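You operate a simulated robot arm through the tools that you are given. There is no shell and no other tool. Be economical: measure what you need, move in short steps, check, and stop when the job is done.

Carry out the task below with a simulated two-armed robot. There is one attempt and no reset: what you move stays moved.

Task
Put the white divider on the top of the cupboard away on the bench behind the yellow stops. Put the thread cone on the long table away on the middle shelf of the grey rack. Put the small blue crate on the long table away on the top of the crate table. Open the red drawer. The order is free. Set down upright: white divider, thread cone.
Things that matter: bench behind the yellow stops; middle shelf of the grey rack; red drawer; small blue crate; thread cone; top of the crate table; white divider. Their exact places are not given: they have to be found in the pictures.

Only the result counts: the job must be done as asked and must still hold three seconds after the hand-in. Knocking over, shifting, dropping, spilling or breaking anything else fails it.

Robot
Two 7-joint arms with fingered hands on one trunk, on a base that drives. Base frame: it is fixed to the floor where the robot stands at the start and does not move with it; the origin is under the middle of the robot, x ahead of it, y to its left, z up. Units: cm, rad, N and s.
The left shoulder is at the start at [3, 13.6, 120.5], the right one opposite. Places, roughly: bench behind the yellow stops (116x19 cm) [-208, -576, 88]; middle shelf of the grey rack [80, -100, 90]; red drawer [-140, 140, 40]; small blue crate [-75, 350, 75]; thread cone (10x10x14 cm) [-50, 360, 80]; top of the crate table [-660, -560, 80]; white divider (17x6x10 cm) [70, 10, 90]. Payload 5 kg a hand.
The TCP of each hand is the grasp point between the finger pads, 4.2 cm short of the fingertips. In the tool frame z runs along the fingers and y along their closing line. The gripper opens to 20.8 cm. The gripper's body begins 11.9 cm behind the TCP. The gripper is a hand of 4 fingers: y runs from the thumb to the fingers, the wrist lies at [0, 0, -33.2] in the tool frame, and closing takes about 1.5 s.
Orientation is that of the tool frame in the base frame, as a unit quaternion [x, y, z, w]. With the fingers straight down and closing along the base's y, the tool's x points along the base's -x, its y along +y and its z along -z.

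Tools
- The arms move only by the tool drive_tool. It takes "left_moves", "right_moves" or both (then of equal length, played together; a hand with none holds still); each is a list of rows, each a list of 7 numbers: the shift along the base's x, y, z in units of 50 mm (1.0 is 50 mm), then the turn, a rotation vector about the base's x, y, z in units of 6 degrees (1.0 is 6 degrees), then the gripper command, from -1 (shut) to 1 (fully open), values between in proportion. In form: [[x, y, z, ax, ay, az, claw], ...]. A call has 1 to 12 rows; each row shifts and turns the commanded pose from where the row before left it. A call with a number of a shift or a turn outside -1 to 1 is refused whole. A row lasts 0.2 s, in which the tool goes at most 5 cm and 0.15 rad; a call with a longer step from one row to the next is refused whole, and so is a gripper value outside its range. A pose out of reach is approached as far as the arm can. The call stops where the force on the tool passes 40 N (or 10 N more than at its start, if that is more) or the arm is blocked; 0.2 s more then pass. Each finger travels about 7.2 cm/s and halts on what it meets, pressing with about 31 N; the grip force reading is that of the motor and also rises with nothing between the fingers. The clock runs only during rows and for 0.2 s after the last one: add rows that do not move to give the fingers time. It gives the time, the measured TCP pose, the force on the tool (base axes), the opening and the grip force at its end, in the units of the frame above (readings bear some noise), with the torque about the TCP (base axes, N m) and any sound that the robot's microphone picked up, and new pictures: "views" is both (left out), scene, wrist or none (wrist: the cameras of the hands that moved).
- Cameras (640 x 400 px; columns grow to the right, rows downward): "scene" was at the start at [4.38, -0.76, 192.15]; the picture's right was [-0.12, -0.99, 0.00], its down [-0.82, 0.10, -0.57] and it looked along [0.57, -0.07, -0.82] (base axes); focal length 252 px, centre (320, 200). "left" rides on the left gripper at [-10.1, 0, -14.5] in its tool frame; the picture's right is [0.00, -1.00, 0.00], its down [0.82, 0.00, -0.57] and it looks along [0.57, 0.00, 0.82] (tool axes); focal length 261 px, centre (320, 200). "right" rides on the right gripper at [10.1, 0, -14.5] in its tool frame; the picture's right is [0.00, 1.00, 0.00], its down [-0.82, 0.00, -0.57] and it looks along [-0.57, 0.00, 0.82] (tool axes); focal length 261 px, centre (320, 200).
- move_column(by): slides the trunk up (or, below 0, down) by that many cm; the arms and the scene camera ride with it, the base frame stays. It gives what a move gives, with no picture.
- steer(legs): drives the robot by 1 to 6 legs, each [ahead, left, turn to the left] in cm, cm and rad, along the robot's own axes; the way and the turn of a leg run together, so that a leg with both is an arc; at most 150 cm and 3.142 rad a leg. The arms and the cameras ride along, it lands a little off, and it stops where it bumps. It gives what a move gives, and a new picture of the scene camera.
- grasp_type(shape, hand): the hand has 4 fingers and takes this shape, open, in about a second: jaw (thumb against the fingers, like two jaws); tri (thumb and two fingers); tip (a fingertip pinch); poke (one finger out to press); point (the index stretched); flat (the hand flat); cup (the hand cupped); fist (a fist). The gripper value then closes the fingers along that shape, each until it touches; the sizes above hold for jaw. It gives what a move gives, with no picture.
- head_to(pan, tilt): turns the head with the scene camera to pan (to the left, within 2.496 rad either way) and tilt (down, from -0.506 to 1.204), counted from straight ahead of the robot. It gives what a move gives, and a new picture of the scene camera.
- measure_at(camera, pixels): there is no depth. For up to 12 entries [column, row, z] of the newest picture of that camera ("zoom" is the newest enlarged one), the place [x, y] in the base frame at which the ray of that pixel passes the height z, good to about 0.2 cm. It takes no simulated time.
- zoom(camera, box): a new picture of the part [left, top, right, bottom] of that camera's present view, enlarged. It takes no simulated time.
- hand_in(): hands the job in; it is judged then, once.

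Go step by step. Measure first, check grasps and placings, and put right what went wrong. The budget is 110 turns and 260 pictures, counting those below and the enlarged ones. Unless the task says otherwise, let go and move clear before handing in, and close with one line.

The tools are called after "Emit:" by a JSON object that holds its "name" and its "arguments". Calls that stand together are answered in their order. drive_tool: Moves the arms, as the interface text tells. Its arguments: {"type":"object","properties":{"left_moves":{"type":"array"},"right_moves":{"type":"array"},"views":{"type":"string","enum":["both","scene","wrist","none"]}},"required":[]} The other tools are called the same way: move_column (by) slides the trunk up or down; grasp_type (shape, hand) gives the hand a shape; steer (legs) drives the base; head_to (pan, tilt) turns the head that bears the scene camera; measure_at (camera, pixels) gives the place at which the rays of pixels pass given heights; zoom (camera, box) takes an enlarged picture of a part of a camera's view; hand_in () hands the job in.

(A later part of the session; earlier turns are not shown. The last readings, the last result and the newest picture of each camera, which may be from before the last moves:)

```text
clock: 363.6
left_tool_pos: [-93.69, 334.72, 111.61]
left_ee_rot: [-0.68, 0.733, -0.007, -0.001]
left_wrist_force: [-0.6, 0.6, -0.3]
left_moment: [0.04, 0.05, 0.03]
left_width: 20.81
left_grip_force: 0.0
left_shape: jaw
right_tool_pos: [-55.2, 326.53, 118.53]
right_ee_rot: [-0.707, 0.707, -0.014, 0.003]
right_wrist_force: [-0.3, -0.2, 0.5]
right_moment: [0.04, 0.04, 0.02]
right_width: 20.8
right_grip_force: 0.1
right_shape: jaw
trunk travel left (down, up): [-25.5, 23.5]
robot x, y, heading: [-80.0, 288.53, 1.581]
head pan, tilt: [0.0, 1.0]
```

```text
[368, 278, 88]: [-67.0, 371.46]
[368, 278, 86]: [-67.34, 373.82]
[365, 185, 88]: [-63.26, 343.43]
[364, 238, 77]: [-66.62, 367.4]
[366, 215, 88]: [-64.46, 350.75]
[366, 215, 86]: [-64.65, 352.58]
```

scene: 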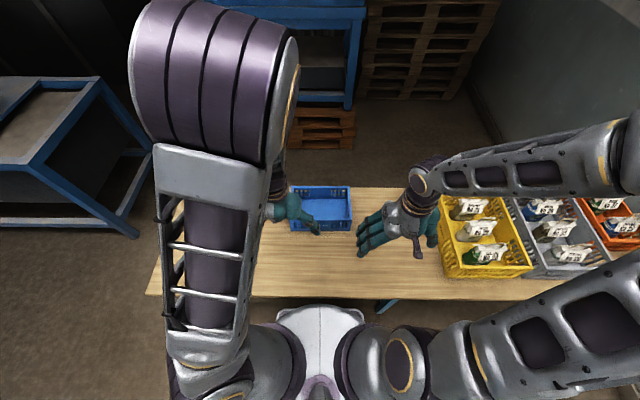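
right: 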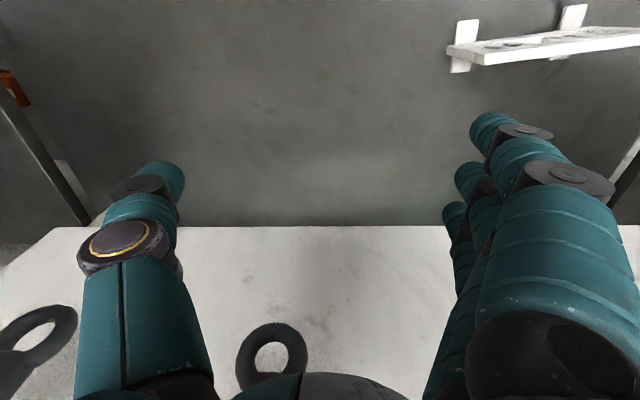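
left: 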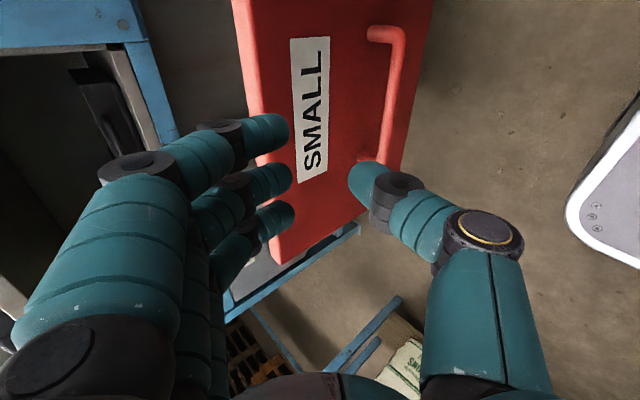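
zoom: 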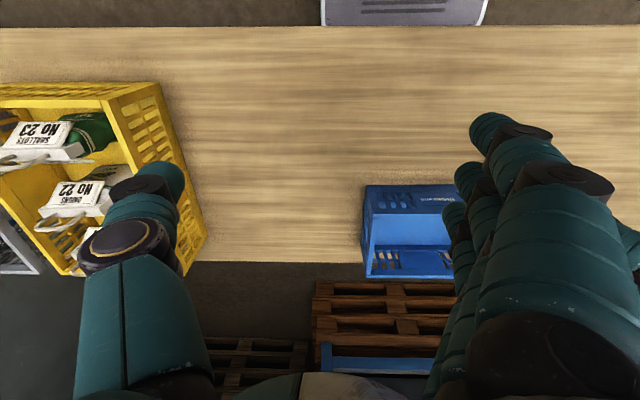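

Crate: x −95.8…−65.5, y 350–370, rim z≈88. I bring both hands above the short walls' midpoints with reduced opening.

Emit:
{"name": "drive_tool", "arguments": {"left_moves": [[-0.03, 0.63, 0, 0, 0, 0.09, 0.2], [-0.03, 0.63, 0, 0, 0, 0.09, -0.3], [-0.03, 0.63, 0, 0, 0, 0.09, -0.35], [-0.03, 0.63, 0, 0, 0, 0.09, -0.35], [-0.03, 0.63, 0, 0, 0, 0.09, -0.35], [-0.03, 0.63, 0, 0, 0, 0.09, -0.35], [-0.03, 0.63, 0, 0, 0, 0.09, -0.35], [-0.05, 0.65, 0, 0, 0, 0.09, -0.35], [0, 0, -0.8, 0, 0, 0, -0.35], [0, 0, -0.8, 0, 0, 0, -0.35], [0, 0, -0.8, 0, 0, 0, -0.35], [0, 0, -0.6, 0, 0, 0, -0.35]], "right_moves": [[-0.28, 0.84, -0.2, 0, 0, 0, 0.2], [-0.28, 0.84, -0.2, 0, 0, 0, -0.3], [-0.28, 0.84, -0.2, 0, 0, 0, -0.35], [-0.28, 0.84, -0.2, 0, 0, 0, -0.35], [-0.28, 0.84, -0.2, 0, 0, 0, -0.35], [-0.28, 0.84, -0.2, 0, 0, 0, -0.35], [-0.28, 0.84, -0.2, 0, 0, 0, -0.35], [-0.26, 0.82, -0.2, 0, 0, 0, -0.35], [0, 0, -0.8, 0, 0, 0, -0.35], [0, 0, -0.8, 0, 0, 0, -0.35], [0, 0, -0.8, 0, 0, 0, -0.35], [0, 0, -0.4, 0, 0, 0, -0.35]]}}

Emit:
{"name": "zoom", "arguments": {"camera": "scene", "box": [240, 150, 400, 250]}}

```text
clock: 366.2
left_tool_pos: [-95.01, 360.12, 96.59]
left_ee_rot: [0.707, -0.707, 0.006, 0.0]
left_wrist_force: [-1.5, 1.2, -1.0]
left_moment: [-0.09, -0.02, 0.0]
left_width: 6.84
left_grip_force: 0.0
left_shape: jaw
right_tool_pos: [-66.43, 360.15, 96.52]
right_ee_rot: [0.707, -0.707, 0.013, -0.002]
right_wrist_force: [0.3, 1.0, 0.1]
right_moment: [-0.03, -0.01, -0.01]
right_width: 6.83
right_grip_force: 0.1
right_shape: jaw
trunk travel left (down, up): [-25.5, 23.5]
robot x, y, heading: [-80.15, 288.84, 1.585]
head pan, tilt: [0.0, 1.0]
```

scene: 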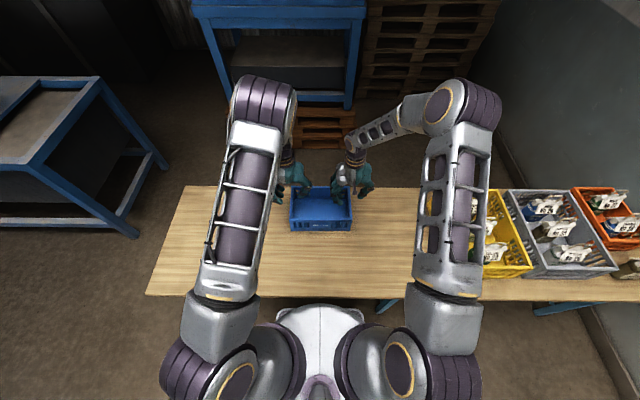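
right: 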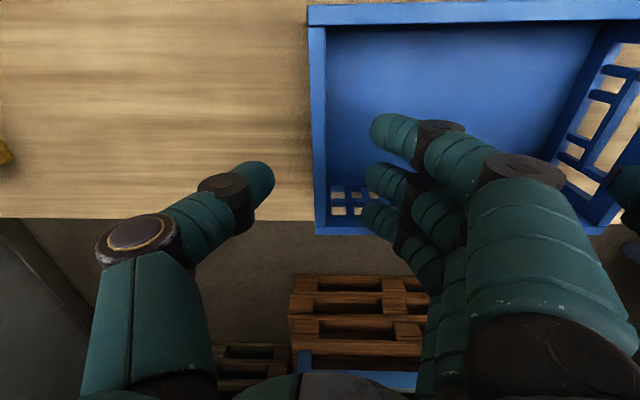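
left: 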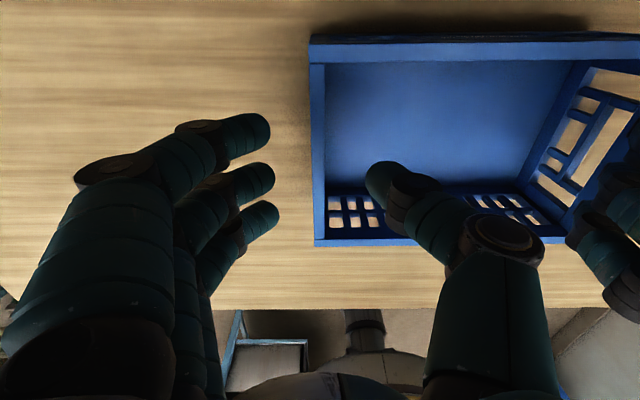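

```text
4.00 times, centred on (320, 200) of scene
5 turns are left
```

zoom: 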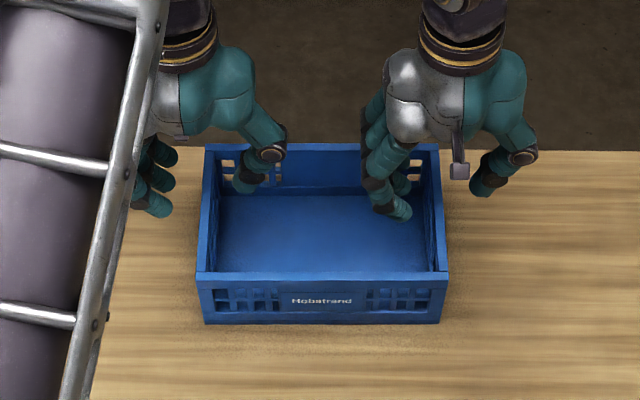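

Both walls are centred between thumb and fingers in the wrist views. With few turns left I chain: descend, close, lift, raise the trunk, and travel the known aisle route.

Emit:
{"name": "drive_tool", "arguments": {"left_moves": [[0, 0, -0.6, 0, 0, 0, -0.35], [0, 0, -0.6, 0, 0, 0, -0.35], [0, 0, -0.5, 0, 0, 0, -0.35], [0, 0, -0.35, 0, 0, 0, -0.35]], "right_moves": [[0, 0, -0.6, 0, 0, 0, -0.35], [0, 0, -0.6, 0, 0, 0, -0.35], [0, 0, -0.5, 0, 0, 0, -0.35], [0, 0, -0.35, 0, 0, 0, -0.35]], "views": "none"}}

Emit:
{"name": "drive_tool", "arguments": {"left_moves": [[0, 0, 0, 0, 0, 0, -0.6], [0, 0, 0, 0, 0, 0, -0.8], [0, 0, 0, 0, 0, 0, -1], [0, 0, 0, 0, 0, 0, -1], [0, 0, 0, 0, 0, 0, -1], [0, 0, 0, 0, 0, 0, -1], [0, 0, 0, 0, 0, 0, -1]], "right_moves": [[0, 0, 0, 0, 0, 0, -0.6], [0, 0, 0, 0, 0, 0, -0.8], [0, 0, 0, 0, 0, 0, -1], [0, 0, 0, 0, 0, 0, -1], [0, 0, 0, 0, 0, 0, -1], [0, 0, 0, 0, 0, 0, -1], [0, 0, 0, 0, 0, 0, -1]], "views": "none"}}

Emit:
{"name": "drive_tool", "arguments": {"left_moves": [[0, 0, 0.3, 0, 0, 0, -1], [0, 0, 0.5, 0, 0, 0, -1], [0, 0, 0.6, 0, 0, 0, -1], [0, 0, 0.7, 0, 0, 0, -1], [0, 0, 0.7, 0, 0, 0, -1], [0, 0, 0.6, 0, 0, 0, -1], [0, -0.4, 0, 0, 0, 0, -1], [0, -0.6, 0, 0, 0, 0, -1], [0, -0.6, 0, 0, 0, 0, -1], [0, -0.6, 0, 0, 0, 0, -1], [0, -0.6, 0, 0, 0, 0, -1], [0, -0.2, 0, 0, 0, 0, -1]], "right_moves": [[0, 0, 0.3, 0, 0, 0, -1], [0, 0, 0.5, 0, 0, 0, -1], [0, 0, 0.6, 0, 0, 0, -1], [0, 0, 0.7, 0, 0, 0, -1], [0, 0, 0.7, 0, 0, 0, -1], [0, 0, 0.6, 0, 0, 0, -1], [0, -0.4, 0, 0, 0, 0, -1], [0, -0.6, 0, 0, 0, 0, -1], [0, -0.6, 0, 0, 0, 0, -1], [0, -0.6, 0, 0, 0, 0, -1], [0, -0.6, 0, 0, 0, 0, -1], [0, -0.2, 0, 0, 0, 0, -1]], "views": "scene"}}

Emit:
{"name": "move_column", "arguments": {"by": 22}}

Emit:
{"name": "steer", "arguments": {"legs": [[-14, 0, -0.014], [0, -75, 0], [-150, 0, 0], [-150, 0, 0], [-115, 0, 0], [0, 95, 0]]}}

```text
clock: 367.2
left_tool_pos: [-94.88, 360.25, 86.38]
left_ee_rot: [0.707, -0.707, 0.006, 0.0]
left_wrist_force: [0.3, 0.3, -0.1]
left_moment: [-0.04, 0.02, 0.0]
left_width: 6.81
left_grip_force: 0.0
left_shape: jaw
right_tool_pos: [-66.3, 360.1, 86.26]
right_ee_rot: [0.707, -0.707, 0.014, -0.003]
right_wrist_force: [0.1, 0.5, 0.7]
right_moment: [-0.07, 0.05, 0.01]
right_width: 6.82
right_grip_force: 0.1
right_shape: jaw
trunk travel left (down, up): [-25.5, 23.5]
robot x, y, heading: [-79.66, 288.63, 1.583]
head pan, tilt: [0.0, 1.0]
```

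```text
clock: 368.8
left_tool_pos: [-94.85, 360.11, 86.54]
left_ee_rot: [0.708, -0.706, 0.007, 0.001]
left_wrist_force: [-0.3, -0.2, -1.0]
left_moment: [-0.01, 0.09, 0.05]
left_width: 0.74
left_grip_force: 31.4
left_shape: jaw
right_tool_pos: [-66.33, 360.03, 86.23]
right_ee_rot: [0.707, -0.707, 0.013, -0.002]
right_wrist_force: [0.6, -0.1, 0.1]
right_moment: [0.03, 0.09, 0.03]
right_width: 0.68
right_grip_force: 31.4
right_shape: jaw
trunk travel left (down, up): [-25.5, 23.5]
robot x, y, heading: [-80.01, 289.01, 1.588]
head pan, tilt: [0.0, 1.0]
```

```text
clock: 371.4
left_tool_pos: [-94.89, 345.11, 103.54]
left_ee_rot: [0.707, -0.707, 0.006, 0.0]
left_wrist_force: [-1.2, 1.2, -2.6]
left_moment: [0.01, 0.13, 0.06]
left_width: 0.7
left_grip_force: 30.8
left_shape: jaw
right_tool_pos: [-66.3, 345.14, 103.36]
right_ee_rot: [0.707, -0.707, 0.013, -0.003]
right_wrist_force: [0.7, -0.6, -1.3]
right_moment: [-0.01, 0.02, 0.13]
right_width: 0.68
right_grip_force: 30.9
right_shape: jaw
trunk travel left (down, up): [-25.5, 23.5]
robot x, y, heading: [-79.55, 288.9, 1.58]
head pan, tilt: [0.0, 1.0]
```

scene: 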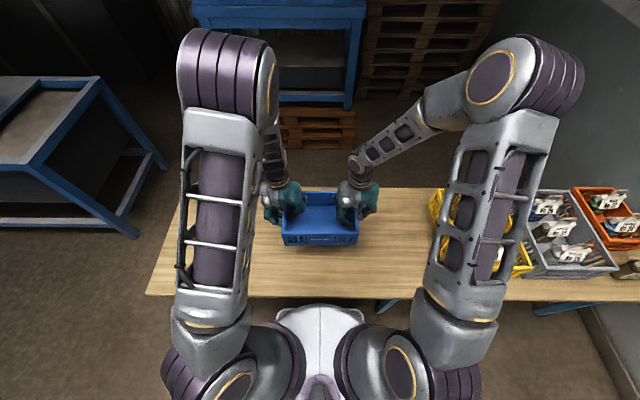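

```text
clock: 373.7
left_tool_pos: [-94.87, 345.03, 125.44]
left_ee_rot: [0.707, -0.707, 0.007, 0.001]
left_wrist_force: [-5.5, 0.9, -2.2]
left_moment: [0.08, 0.26, 0.08]
left_width: 0.71
left_grip_force: 30.8
left_shape: jaw
right_tool_pos: [-66.27, 345.23, 125.32]
right_ee_rot: [0.707, -0.707, 0.014, -0.002]
right_wrist_force: [6.2, 0.1, -1.0]
right_moment: [0.01, -0.04, 0.08]
right_width: 0.67
right_grip_force: 30.6
right_shape: jaw
trunk travel left (down, up): [-47.5, 1.5]
robot x, y, heading: [-79.98, 289.05, 1.578]
head pan, tilt: [0.0, 1.0]
```

```text
clock: 402.9
left_tool_pos: [-104.99, -84.93, 125.47]
left_ee_rot: [0.714, -0.7, 0.007, -0.001]
left_wrist_force: [-6.2, -0.1, -3.1]
left_moment: [0.01, 0.27, 0.02]
left_width: 0.73
left_grip_force: 31.1
left_shape: jaw
right_tool_pos: [-76.37, -84.24, 125.3]
right_ee_rot: [0.714, -0.7, 0.013, -0.002]
right_wrist_force: [5.7, -0.7, -1.6]
right_moment: [0.01, -0.08, 0.13]
right_width: 0.64
right_grip_force: 31.2
right_shape: jaw
trunk travel left (down, up): [-47.5, 1.5]
robot x, y, heading: [-89.21, -140.49, 1.602]
head pan, tilt: [0.0, 1.0]
4 turns are left
```

scene: 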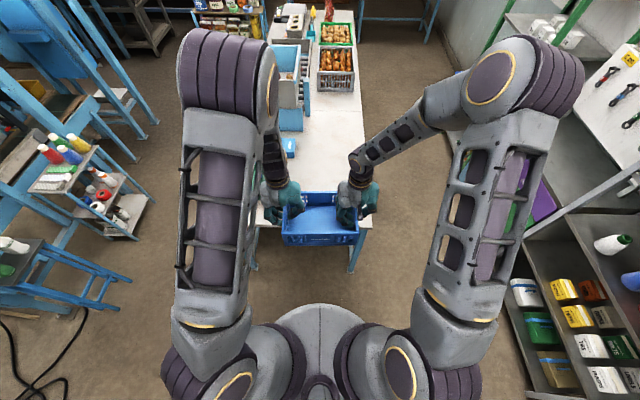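

The crate is held level (≈0.4 kg) and I'm at (−89,−140). Now turn to face south, pass the corridor, go west along y≈−446 to the crate table, and look.

Emit:
{"name": "steer", "arguments": {"legs": [[0, 0, -3.14], [0, -138, -0.033], [150, 0, 0], [153, 0, 0]]}}

Emit:
{"name": "steer", "arguments": {"legs": [[0, -150, 0], [0, -110, 0]]}}

Emit:
{"name": "head_to", "arguments": {"pan": -1.1, "tilt": 0.5}}

Emit:
{"name": "measure_at", "arguments": {"camera": "scene", "pixels": [[300, 150, 80], [400, 150, 80], [500, 150, 80], [600, 150, 80], [300, 180, 80], [400, 180, 80], [500, 180, 80], [600, 180, 80], [300, 220, 80], [400, 220, 80], [500, 220, 80], [600, 220, 80]]}}

Emit:
{"name": "steer", "arguments": {"legs": [[0, -150, 0], [0, -12, 0]]}}

Emit:
{"name": "head_to", "arguments": {"pan": 0.0, "tilt": 0.6}}

Emit:
{"name": "measure_at", "arguments": {"camera": "scene", "pixels": [[200, 150, 80], [320, 150, 80], [440, 150, 80], [320, 120, 80], [200, 180, 80], [320, 180, 80], [440, 180, 80], [200, 210, 80], [320, 210, 80], [440, 210, 80], [320, 240, 80], [320, 260, 80]]}}

Emit:
{"name": "zoom", "arguments": {"camera": "right", "box": [0, 0, 640, 400]}}

Emit:
{"name": "measure_at", "arguments": {"camera": "zoom", "pixels": [[100, 100, 80], [320, 100, 80], [540, 100, 80], [100, 200, 80], [320, 200, 80], [540, 200, 80], [100, 300, 80], [320, 300, 80], [540, 300, 80]]}}

Emit:
{"name": "head_to", "arguments": {"pan": 0.5, "tilt": 0.6}}

```text
refused: 153 is not a number from -150 to 150
```

```text
clock: 408.2
left_tool_pos: [7.42, -83.11, 125.26]
left_ee_rot: [0.711, -0.704, 0.008, -0.002]
left_wrist_force: [-3.9, -0.2, -1.7]
left_moment: [0.05, 0.24, 0.04]
left_width: 0.68
left_grip_force: 31.5
left_shape: jaw
right_tool_pos: [35.67, -82.76, 125.5]
right_ee_rot: [0.713, -0.701, 0.016, -0.007]
right_wrist_force: [4.9, -0.9, -1.7]
right_moment: [-0.02, -0.07, -0.03]
right_width: 0.7
right_grip_force: 31.5
right_shape: jaw
trunk travel left (down, up): [-47.5, 1.5]
robot x, y, heading: [24.49, -139.22, 1.592]
head pan, tilt: [0.0, 1.0]
stopped in leg 1: the robot was blocked; the commanded pose is now the measured one
```

scene: 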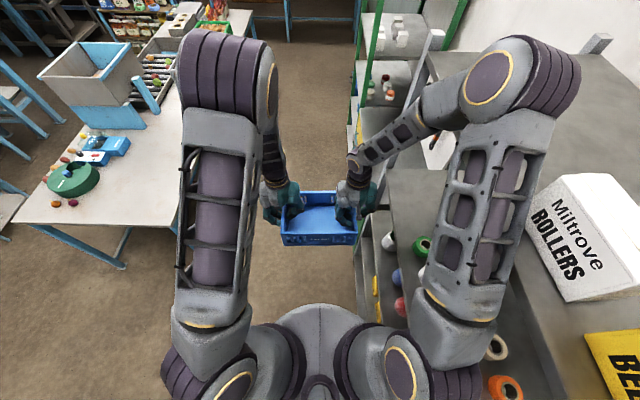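

```text
clock: 409.5
left_tool_pos: [7.4, -83.21, 125.4]
left_ee_rot: [0.711, -0.703, 0.009, -0.003]
left_wrist_force: [-4.5, 0.5, -2.1]
left_moment: [0.08, 0.21, 0.09]
left_width: 0.68
left_grip_force: 30.6
left_shape: jaw
right_tool_pos: [35.94, -82.73, 125.45]
right_ee_rot: [0.712, -0.702, 0.016, -0.006]
right_wrist_force: [5.2, -0.2, -1.0]
right_moment: [-0.03, -0.14, 0.04]
right_width: 0.67
right_grip_force: 31.3
right_shape: jaw
trunk travel left (down, up): [-47.5, 1.5]
robot x, y, heading: [24.73, -139.33, 1.596]
head pan, tilt: [-1.1, 0.499]
```

scene: 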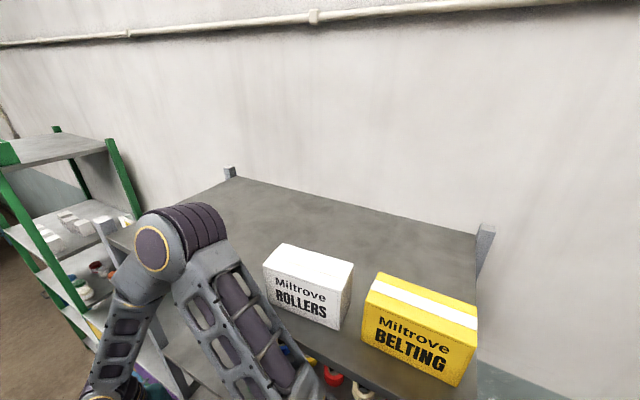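

```text
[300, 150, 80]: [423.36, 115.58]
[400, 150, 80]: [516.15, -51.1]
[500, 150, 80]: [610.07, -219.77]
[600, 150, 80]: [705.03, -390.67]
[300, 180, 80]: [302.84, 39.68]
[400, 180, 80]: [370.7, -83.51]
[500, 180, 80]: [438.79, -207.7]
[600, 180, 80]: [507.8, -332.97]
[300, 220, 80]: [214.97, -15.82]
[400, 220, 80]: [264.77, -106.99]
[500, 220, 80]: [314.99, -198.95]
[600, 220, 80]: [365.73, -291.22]
```

```text
clock: 410.4
left_tool_pos: [7.16, -83.34, 125.39]
left_ee_rot: [0.712, -0.702, 0.008, -0.002]
left_wrist_force: [-2.3, 0.3, -2.4]
left_moment: [0.07, 0.18, 0.09]
left_width: 0.69
left_grip_force: 30.3
left_shape: jaw
right_tool_pos: [35.39, -82.8, 125.57]
right_ee_rot: [0.714, -0.7, 0.016, -0.005]
right_wrist_force: [3.6, 0.5, -0.9]
right_moment: [-0.02, -0.03, -0.01]
right_width: 0.69
right_grip_force: 30.8
right_shape: jaw
trunk travel left (down, up): [-47.5, 1.5]
robot x, y, heading: [24.04, -139.24, 1.596]
head pan, tilt: [-1.1, 0.499]
stopped in leg 1: the robot was blocked; the commanded pose is now the measured one
```

scene: 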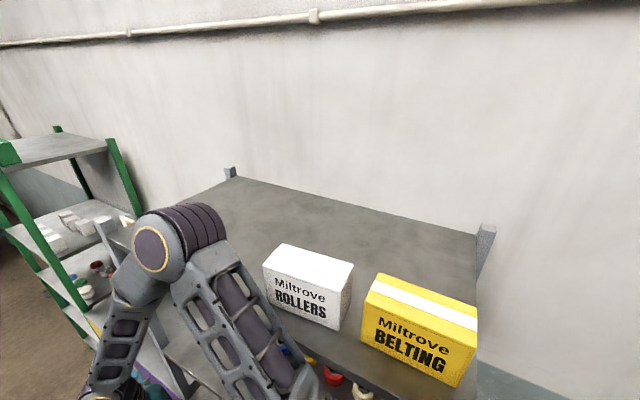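

```text
clock: 411.7
left_tool_pos: [7.24, -83.21, 125.43]
left_ee_rot: [0.712, -0.702, 0.008, -0.002]
left_wrist_force: [-4.3, 0.7, -2.1]
left_moment: [0.1, 0.17, 0.11]
left_width: 0.7
left_grip_force: 31.0
left_shape: jaw
right_tool_pos: [35.67, -82.71, 125.58]
right_ee_rot: [0.714, -0.7, 0.016, -0.006]
right_wrist_force: [4.0, -0.5, -1.5]
right_moment: [-0.02, -0.08, 0.06]
right_width: 0.71
right_grip_force: 30.6
right_shape: jaw
trunk travel left (down, up): [-47.5, 1.5]
robot x, y, heading: [24.47, -139.21, 1.598]
head pan, tilt: [0.0, 0.6]
```

scene: 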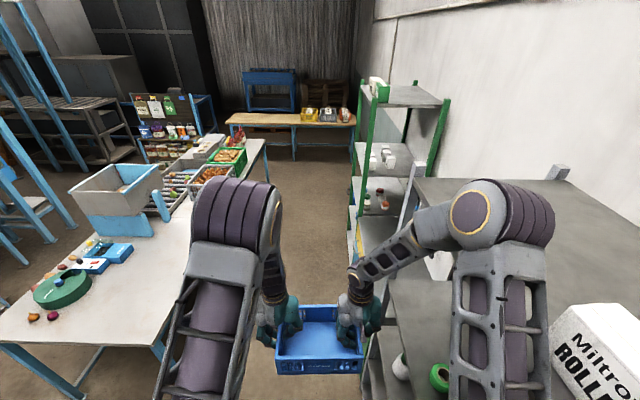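

```text
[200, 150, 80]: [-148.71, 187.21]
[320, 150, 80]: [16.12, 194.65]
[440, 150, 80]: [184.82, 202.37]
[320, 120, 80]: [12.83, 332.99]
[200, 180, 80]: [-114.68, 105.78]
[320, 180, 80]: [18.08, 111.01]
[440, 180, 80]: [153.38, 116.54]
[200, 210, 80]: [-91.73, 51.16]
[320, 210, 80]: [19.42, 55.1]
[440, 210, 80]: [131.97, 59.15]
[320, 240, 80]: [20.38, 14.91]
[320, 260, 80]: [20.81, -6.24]
```

```text
1.00 times, centred on (320, 200) of right
```

zoom: 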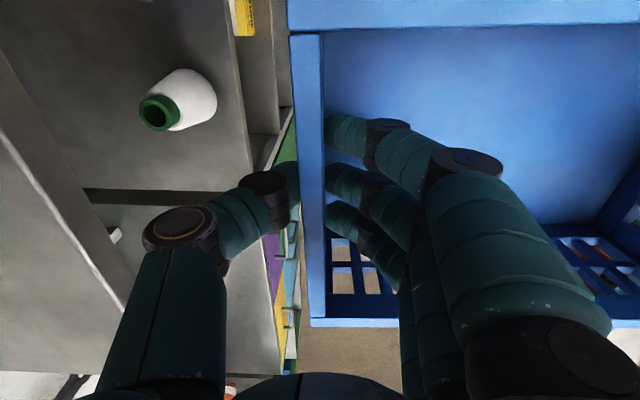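

```text
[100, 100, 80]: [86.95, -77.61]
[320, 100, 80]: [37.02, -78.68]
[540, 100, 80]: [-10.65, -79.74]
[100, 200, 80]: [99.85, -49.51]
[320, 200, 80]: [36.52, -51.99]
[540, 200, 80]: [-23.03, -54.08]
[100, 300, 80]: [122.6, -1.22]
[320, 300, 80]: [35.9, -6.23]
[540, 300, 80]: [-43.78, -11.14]
```

```text
clock: 412.7
left_tool_pos: [7.19, -83.3, 125.28]
left_ee_rot: [0.711, -0.703, 0.008, -0.003]
left_wrist_force: [-3.9, 0.3, -2.4]
left_moment: [0.04, 0.19, 0.11]
left_width: 0.64
left_grip_force: 30.6
left_shape: jaw
right_tool_pos: [35.72, -82.67, 125.55]
right_ee_rot: [0.714, -0.7, 0.017, -0.006]
right_wrist_force: [3.2, 0.0, -1.3]
right_moment: [-0.01, -0.07, 0.07]
right_width: 0.67
right_grip_force: 31.3
right_shape: jaw
trunk travel left (down, up): [-47.5, 1.5]
robot x, y, heading: [24.52, -138.7, 1.592]
head pan, tilt: [0.499, 0.6]
3 turns are left
```

scene: 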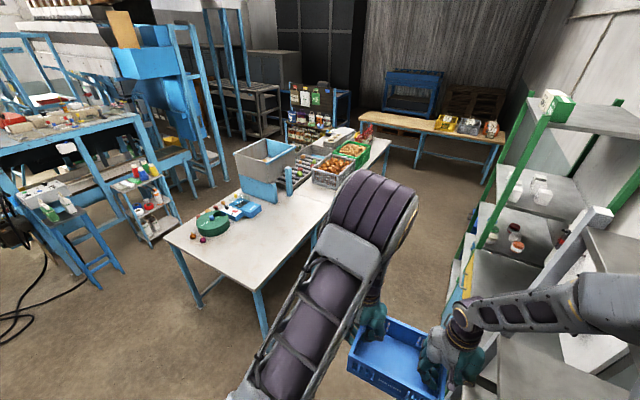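

A leg over 150 cm was refused, so the later strafes ran the wrong way and the base stopped against the rack; nothing appears to have fallen. I redo the route with valid legs: west, turn south, corridor, west to the crate table, then look.

Emit:
{"name": "steer", "arguments": {"legs": [[0, 120, 0], [0, 0, -3.14], [0, -134, -0.023], [150, 0, 0], [150, 0, 0], [5, -150, 0]]}}

Emit:
{"name": "steer", "arguments": {"legs": [[0, -150, 0], [0, -115, 0]]}}

Emit:
{"name": "head_to", "arguments": {"pan": 0.0, "tilt": 0.6}}

Emit:
{"name": "measure_at", "arguments": {"camera": "scene", "pixels": [[200, 150, 80], [320, 150, 80], [440, 150, 80], [320, 120, 80], [200, 180, 80], [320, 180, 80], [440, 180, 80], [200, 210, 80], [320, 210, 80], [440, 210, 80], [320, 240, 80], [320, 260, 80]]}}

Emit:
{"name": "zoom", "arguments": {"camera": "right", "box": [0, 0, 640, 400]}}

Emit:
{"name": "measure_at", "arguments": {"camera": "zoom", "pixels": [[100, 100, 80], [320, 100, 80], [540, 100, 80], [100, 200, 80], [320, 200, 80], [540, 200, 80], [100, 300, 80], [320, 300, 80], [540, 300, 80]]}}

Emit:
{"name": "head_to", "arguments": {"pan": -0.45, "tilt": 0.6}}

Emit:
{"name": "head_to", "arguments": {"pan": 0.45, "tilt": 0.6}}

Emit:
{"name": "measure_at", "arguments": {"camera": "scene", "pixels": [[320, 150, 80], [400, 150, 80], [480, 150, 80], [560, 150, 80], [320, 190, 80], [400, 190, 80], [480, 190, 80], [560, 190, 80], [400, 230, 80], [480, 230, 80], [560, 230, 80], [480, 260, 80]]}}

```text
refused: leg 6 is longer than a leg can be; nothing moved
```

```text
clock: 413.5
left_tool_pos: [7.03, -83.35, 125.3]
left_ee_rot: [0.712, -0.702, 0.009, -0.002]
left_wrist_force: [-2.1, 0.0, -2.0]
left_moment: [0.06, 0.15, 0.05]
left_width: 0.69
left_grip_force: 30.9
left_shape: jaw
right_tool_pos: [35.41, -82.85, 125.69]
right_ee_rot: [0.715, -0.699, 0.015, -0.006]
right_wrist_force: [3.0, 0.3, -1.0]
right_moment: [-0.04, 0.02, -0.01]
right_width: 0.65
right_grip_force: 31.0
right_shape: jaw
trunk travel left (down, up): [-47.5, 1.5]
robot x, y, heading: [24.11, -139.12, 1.595]
head pan, tilt: [0.499, 0.6]
stopped in leg 1: the robot was blocked; the commanded pose is now the measured one
```

scene: 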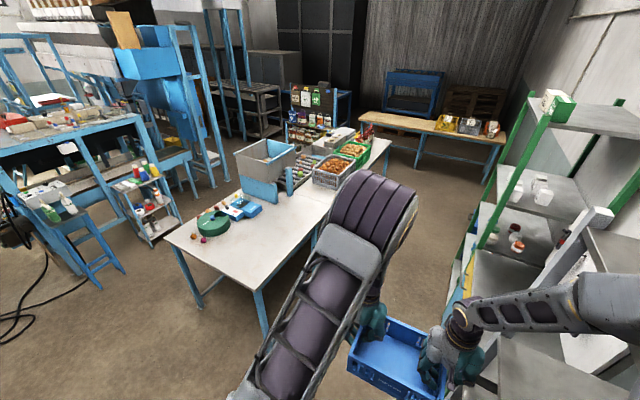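

```text
clock: 414.4
left_tool_pos: [7.15, -83.18, 125.41]
left_ee_rot: [0.712, -0.702, 0.008, -0.002]
left_wrist_force: [-3.5, -0.4, -2.6]
left_moment: [0.04, 0.19, 0.02]
left_width: 0.68
left_grip_force: 31.2
left_shape: jaw
right_tool_pos: [35.51, -82.74, 125.5]
right_ee_rot: [0.715, -0.699, 0.016, -0.007]
right_wrist_force: [3.2, -0.7, -1.5]
right_moment: [-0.02, -0.07, 0.04]
right_width: 0.66
right_grip_force: 31.1
right_shape: jaw
trunk travel left (down, up): [-47.5, 1.5]
robot x, y, heading: [24.14, -139.21, 1.596]
head pan, tilt: [0.0, 0.6]
```

scene: 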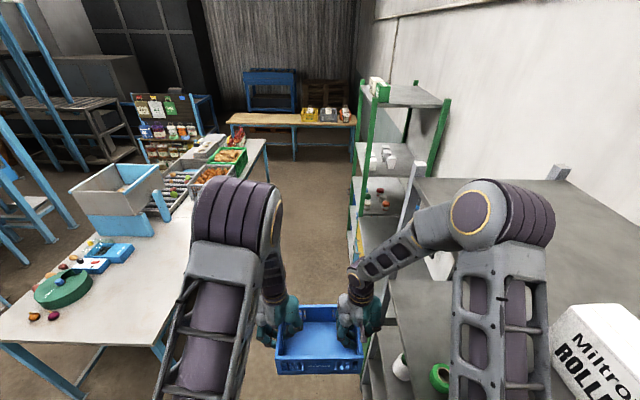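

```text
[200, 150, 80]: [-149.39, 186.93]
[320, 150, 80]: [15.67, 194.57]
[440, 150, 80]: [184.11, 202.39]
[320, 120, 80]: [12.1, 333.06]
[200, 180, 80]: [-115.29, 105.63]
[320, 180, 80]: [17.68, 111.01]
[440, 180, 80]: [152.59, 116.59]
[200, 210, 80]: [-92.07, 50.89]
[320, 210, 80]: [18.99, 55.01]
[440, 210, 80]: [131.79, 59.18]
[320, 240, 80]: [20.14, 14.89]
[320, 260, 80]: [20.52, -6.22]
```

```text
1.00 times, centred on (320, 200) of right
```

zoom: 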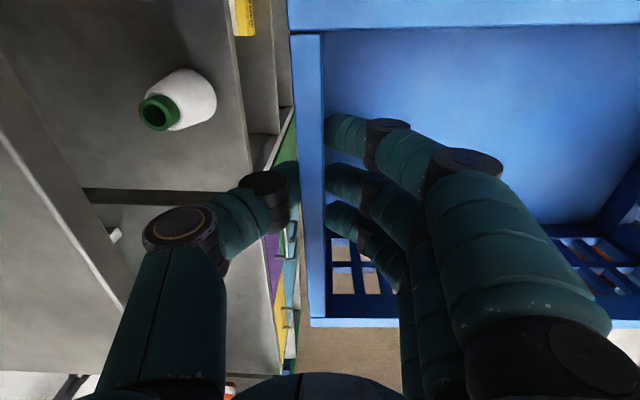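

```text
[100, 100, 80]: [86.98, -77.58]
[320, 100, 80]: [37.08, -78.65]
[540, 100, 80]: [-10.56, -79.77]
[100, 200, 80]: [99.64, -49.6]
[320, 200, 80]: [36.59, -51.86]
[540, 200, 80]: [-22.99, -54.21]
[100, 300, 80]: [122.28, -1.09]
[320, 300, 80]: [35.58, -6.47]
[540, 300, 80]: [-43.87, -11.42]
```

```text
clock: 415.3
left_tool_pos: [7.21, -83.25, 125.37]
left_ee_rot: [0.712, -0.702, 0.008, -0.002]
left_wrist_force: [-3.4, 0.2, -1.9]
left_moment: [0.06, 0.16, 0.08]
left_width: 0.67
left_grip_force: 30.5
left_shape: jaw
right_tool_pos: [35.58, -82.63, 125.55]
right_ee_rot: [0.714, -0.7, 0.016, -0.006]
right_wrist_force: [3.1, -0.1, -2.2]
right_moment: [0.01, -0.05, 0.02]
right_width: 0.69
right_grip_force: 30.8
right_shape: jaw
trunk travel left (down, up): [-47.5, 1.5]
robot x, y, heading: [24.51, -138.79, 1.594]
head pan, tilt: [-0.45, 0.6]
```

scene: 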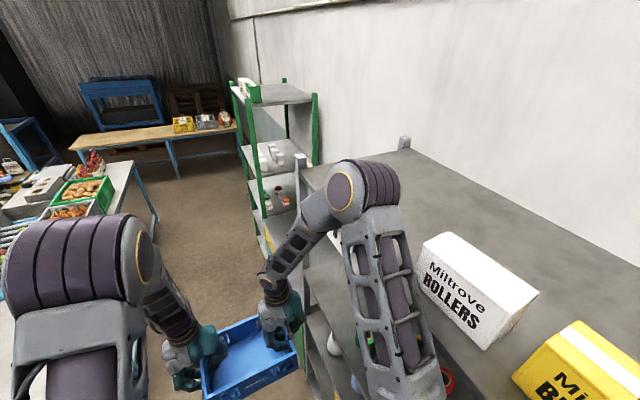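

```text
clock: 416.5
left_tool_pos: [7.12, -83.2, 125.32]
left_ee_rot: [0.712, -0.702, 0.007, -0.002]
left_wrist_force: [-3.2, 0.3, -2.7]
left_moment: [0.06, 0.16, 0.1]
left_width: 0.68
left_grip_force: 31.2
left_shape: jaw
right_tool_pos: [35.58, -82.68, 125.61]
right_ee_rot: [0.714, -0.7, 0.016, -0.006]
right_wrist_force: [3.5, -0.2, -1.2]
right_moment: [0.0, -0.08, 0.02]
right_width: 0.69
right_grip_force: 30.7
right_shape: jaw
trunk travel left (down, up): [-47.5, 1.5]
robot x, y, heading: [24.17, -139.13, 1.594]
head pan, tilt: [0.45, 0.6]
```

scene: 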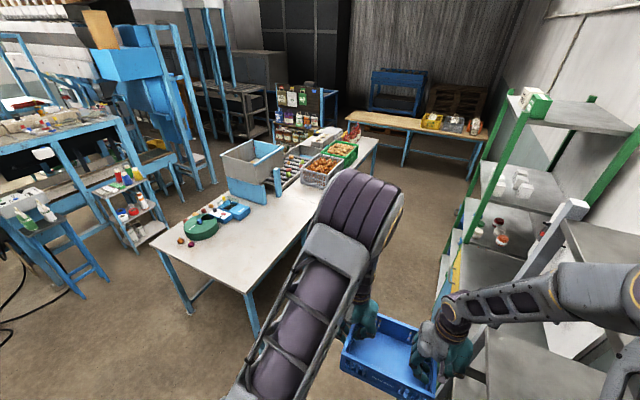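

```text
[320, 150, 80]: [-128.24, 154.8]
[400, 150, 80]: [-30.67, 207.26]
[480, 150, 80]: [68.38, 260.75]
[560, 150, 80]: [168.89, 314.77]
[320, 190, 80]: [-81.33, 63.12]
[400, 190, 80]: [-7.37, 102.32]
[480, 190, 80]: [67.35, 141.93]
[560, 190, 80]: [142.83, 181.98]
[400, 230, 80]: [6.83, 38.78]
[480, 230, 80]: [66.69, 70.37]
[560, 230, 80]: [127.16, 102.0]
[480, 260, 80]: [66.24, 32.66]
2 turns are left
```

Leg length must stay under 150 including diagonals. I redo with strictly valid legs and look at the crate table with measurement grids, so the last turn can place, release and hand in.

Emit:
{"name": "steer", "arguments": {"legs": [[0, 118, 0], [0, 0, -3.14], [0, -134, -0.025], [145, 0, 0], [145, 0, 0]]}}

Emit:
{"name": "steer", "arguments": {"legs": [[12, 0, 0], [0, -140, 0], [0, -140, 0], [0, -140, 0]]}}

Emit:
{"name": "head_to", "arguments": {"pan": 0.0, "tilt": 0.6}}

Emit:
{"name": "measure_at", "arguments": {"camera": "scene", "pixels": [[200, 150, 80], [320, 150, 80], [440, 150, 80], [320, 120, 80], [200, 180, 80], [320, 180, 80], [440, 180, 80], [200, 210, 80], [320, 210, 80], [440, 210, 80], [320, 240, 80], [320, 260, 80]]}}

Emit:
{"name": "head_to", "arguments": {"pan": -0.5, "tilt": 0.6}}

Emit:
{"name": "measure_at", "arguments": {"camera": "scene", "pixels": [[80, 150, 80], [160, 150, 80], [240, 150, 80], [320, 150, 80], [80, 190, 80], [160, 190, 80], [240, 190, 80], [320, 190, 80], [80, 230, 80], [160, 230, 80], [240, 230, 80], [160, 260, 80]]}}

Emit:
{"name": "head_to", "arguments": {"pan": 0.5, "tilt": 0.6}}

Emit:
{"name": "measure_at", "arguments": {"camera": "scene", "pixels": [[320, 150, 80], [400, 150, 80], [480, 150, 80], [560, 150, 80], [320, 190, 80], [400, 190, 80], [480, 190, 80], [560, 190, 80], [400, 230, 80], [480, 230, 80], [560, 230, 80], [480, 260, 80]]}}

Emit:
{"name": "zoom", "arguments": {"camera": "right", "box": [0, 0, 640, 400]}}

Emit:
{"name": "measure_at", "arguments": {"camera": "zoom", "pixels": [[100, 100, 80], [320, 100, 80], [540, 100, 80], [100, 200, 80], [320, 200, 80], [540, 200, 80], [100, 300, 80], [320, 300, 80], [540, 300, 80]]}}

```text
clock: 449.8
left_tool_pos: [-209.58, -492.72, 125.42]
left_ee_rot: [0.708, 0.706, 0.001, -0.004]
left_wrist_force: [2.1, -0.5, -2.4]
left_moment: [-0.05, -0.14, 0.05]
left_width: 0.68
left_grip_force: 31.4
left_shape: jaw
right_tool_pos: [-238.09, -492.8, 125.47]
right_ee_rot: [0.706, 0.708, -0.003, -0.012]
right_wrist_force: [-2.7, 1.0, -2.0]
right_moment: [-0.05, 0.02, 0.03]
right_width: 0.68
right_grip_force: 31.0
right_shape: jaw
trunk travel left (down, up): [-47.5, 1.5]
robot x, y, heading: [-224.64, -436.37, -1.567]
head pan, tilt: [0.45, 0.6]
```

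scene: 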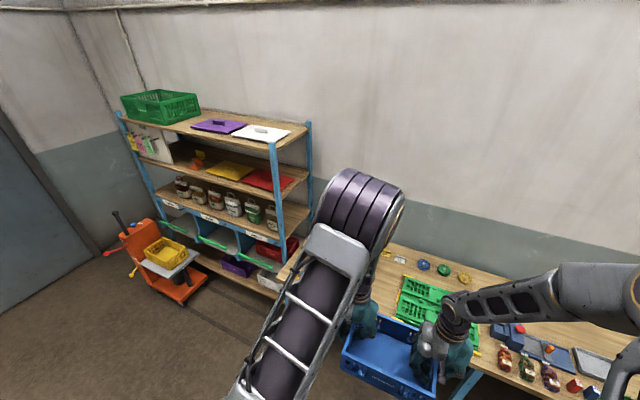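

```text
clock: 470.7
left_tool_pos: [-628.91, -505.46, 125.46]
left_ee_rot: [0.717, 0.697, 0.001, -0.005]
left_wrist_force: [2.8, -0.4, -1.9]
left_moment: [-0.06, -0.14, 0.05]
left_width: 0.66
left_grip_force: 31.3
left_shape: jaw
right_tool_pos: [-657.33, -504.64, 125.35]
right_ee_rot: [0.716, 0.698, -0.002, -0.012]
right_wrist_force: [-2.6, 0.3, -1.1]
right_moment: [0.01, 0.03, 0.01]
right_width: 0.67
right_grip_force: 30.3
right_shape: jaw
trunk travel left (down, up): [-47.5, 1.5]
robot x, y, heading: [-642.79, -448.95, -1.594]
head pan, tilt: [0.45, 0.6]
```

scene: 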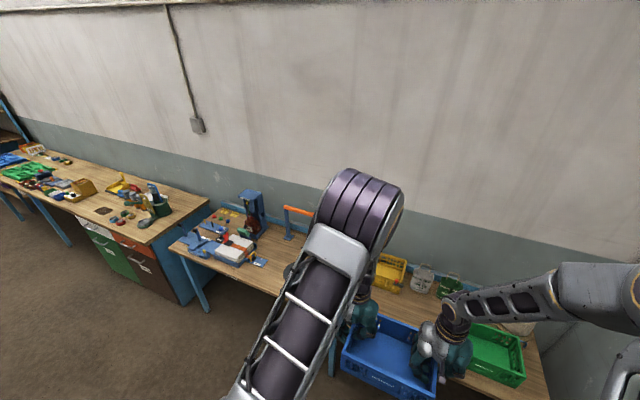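

```text
clock: 471.6
left_tool_pos: [-628.89, -505.5, 125.34]
left_ee_rot: [0.718, 0.696, 0.002, -0.005]
left_wrist_force: [0.1, -0.4, -2.8]
left_moment: [-0.04, -0.07, 0.06]
left_width: 0.66
left_grip_force: 30.9
left_shape: jaw
right_tool_pos: [-657.33, -504.83, 125.45]
right_ee_rot: [0.716, 0.698, -0.003, -0.013]
right_wrist_force: [-0.7, 1.3, -1.0]
right_moment: [0.0, -0.06, 0.03]
right_width: 0.67
right_grip_force: 31.1
right_shape: jaw
trunk travel left (down, up): [-47.5, 1.5]
robot x, y, heading: [-642.51, -448.52, -1.592]
head pan, tilt: [0.0, 0.6]
```

scene: 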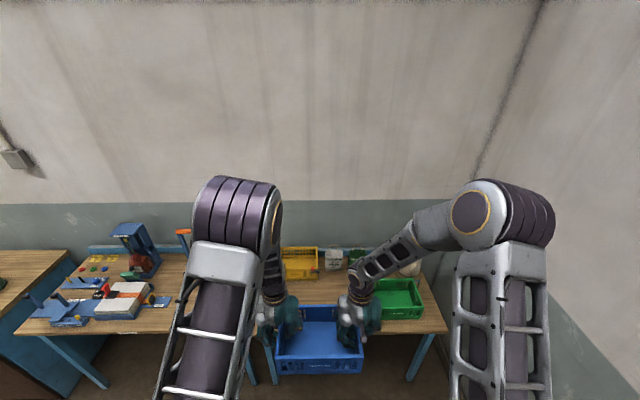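

```text
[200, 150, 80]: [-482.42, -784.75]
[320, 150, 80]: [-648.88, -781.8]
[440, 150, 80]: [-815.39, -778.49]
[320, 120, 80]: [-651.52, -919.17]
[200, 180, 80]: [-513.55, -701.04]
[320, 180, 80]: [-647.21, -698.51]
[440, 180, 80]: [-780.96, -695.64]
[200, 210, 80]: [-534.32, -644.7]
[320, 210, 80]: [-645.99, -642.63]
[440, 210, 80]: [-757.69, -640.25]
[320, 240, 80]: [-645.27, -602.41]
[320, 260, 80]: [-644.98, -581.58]
```

```text
clock: 472.5
left_tool_pos: [-628.96, -505.44, 125.49]
left_ee_rot: [0.717, 0.697, 0.002, -0.005]
left_wrist_force: [0.1, -0.2, -2.4]
left_moment: [-0.05, -0.1, 0.03]
left_width: 0.69
left_grip_force: 31.0
left_shape: jaw
right_tool_pos: [-657.32, -504.57, 125.33]
right_ee_rot: [0.716, 0.698, -0.003, -0.012]
right_wrist_force: [-1.0, 0.7, -1.1]
right_moment: [-0.01, 0.01, 0.01]
right_width: 0.67
right_grip_force: 31.1
right_shape: jaw
trunk travel left (down, up): [-47.5, 1.5]
robot x, y, heading: [-642.56, -449.0, -1.594]
head pan, tilt: [-0.499, 0.6]
```

scene: 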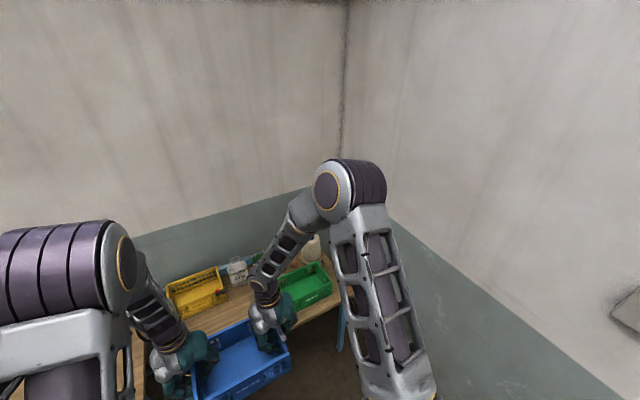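

```text
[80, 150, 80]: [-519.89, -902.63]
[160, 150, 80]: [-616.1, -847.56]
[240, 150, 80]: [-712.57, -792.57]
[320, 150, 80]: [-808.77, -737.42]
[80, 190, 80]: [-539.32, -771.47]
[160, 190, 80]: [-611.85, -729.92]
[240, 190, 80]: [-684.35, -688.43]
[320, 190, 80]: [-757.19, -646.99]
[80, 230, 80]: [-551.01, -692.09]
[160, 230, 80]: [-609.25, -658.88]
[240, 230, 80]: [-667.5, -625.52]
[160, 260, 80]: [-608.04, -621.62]
```

```text
clock: 473.8
left_tool_pos: [-628.97, -505.47, 125.43]
left_ee_rot: [0.717, 0.697, 0.002, -0.005]
left_wrist_force: [1.9, -0.7, -3.3]
left_moment: [-0.02, -0.09, 0.05]
left_width: 0.68
left_grip_force: 31.6
left_shape: jaw
right_tool_pos: [-657.38, -504.7, 125.32]
right_ee_rot: [0.715, 0.699, -0.002, -0.013]
right_wrist_force: [-1.2, 0.7, -1.2]
right_moment: [-0.02, -0.01, -0.01]
right_width: 0.69
right_grip_force: 31.0
right_shape: jaw
trunk travel left (down, up): [-47.5, 1.5]
robot x, y, heading: [-642.19, -448.77, -1.593]
head pan, tilt: [0.499, 0.6]
```

scene: 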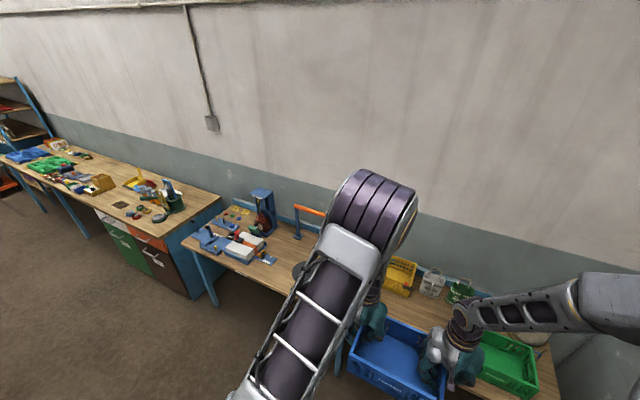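

```text
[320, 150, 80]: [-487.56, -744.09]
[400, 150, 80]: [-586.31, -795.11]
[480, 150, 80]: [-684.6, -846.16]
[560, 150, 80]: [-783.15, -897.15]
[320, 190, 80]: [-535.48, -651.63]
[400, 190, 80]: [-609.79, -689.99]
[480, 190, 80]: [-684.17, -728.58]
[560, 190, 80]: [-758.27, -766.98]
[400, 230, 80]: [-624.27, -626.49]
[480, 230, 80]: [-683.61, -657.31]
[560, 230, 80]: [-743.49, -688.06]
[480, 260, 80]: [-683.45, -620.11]
```

```text
1.00 times, centred on (320, 200) of right
```

zoom: 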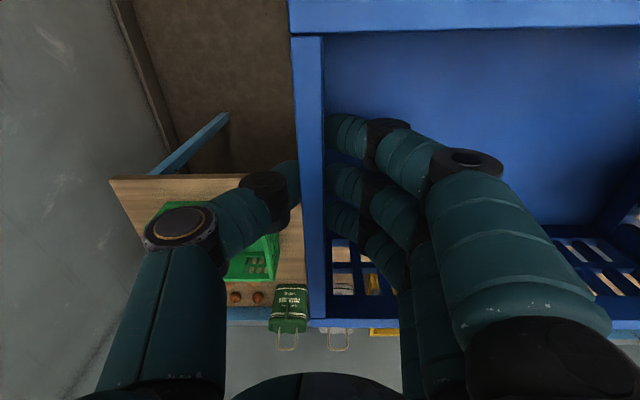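

```text
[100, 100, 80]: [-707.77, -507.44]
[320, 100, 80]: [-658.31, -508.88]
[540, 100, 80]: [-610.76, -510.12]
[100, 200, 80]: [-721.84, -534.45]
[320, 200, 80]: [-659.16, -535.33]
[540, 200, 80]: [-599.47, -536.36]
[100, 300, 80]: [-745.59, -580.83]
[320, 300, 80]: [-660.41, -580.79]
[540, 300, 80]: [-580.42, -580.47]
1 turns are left
```

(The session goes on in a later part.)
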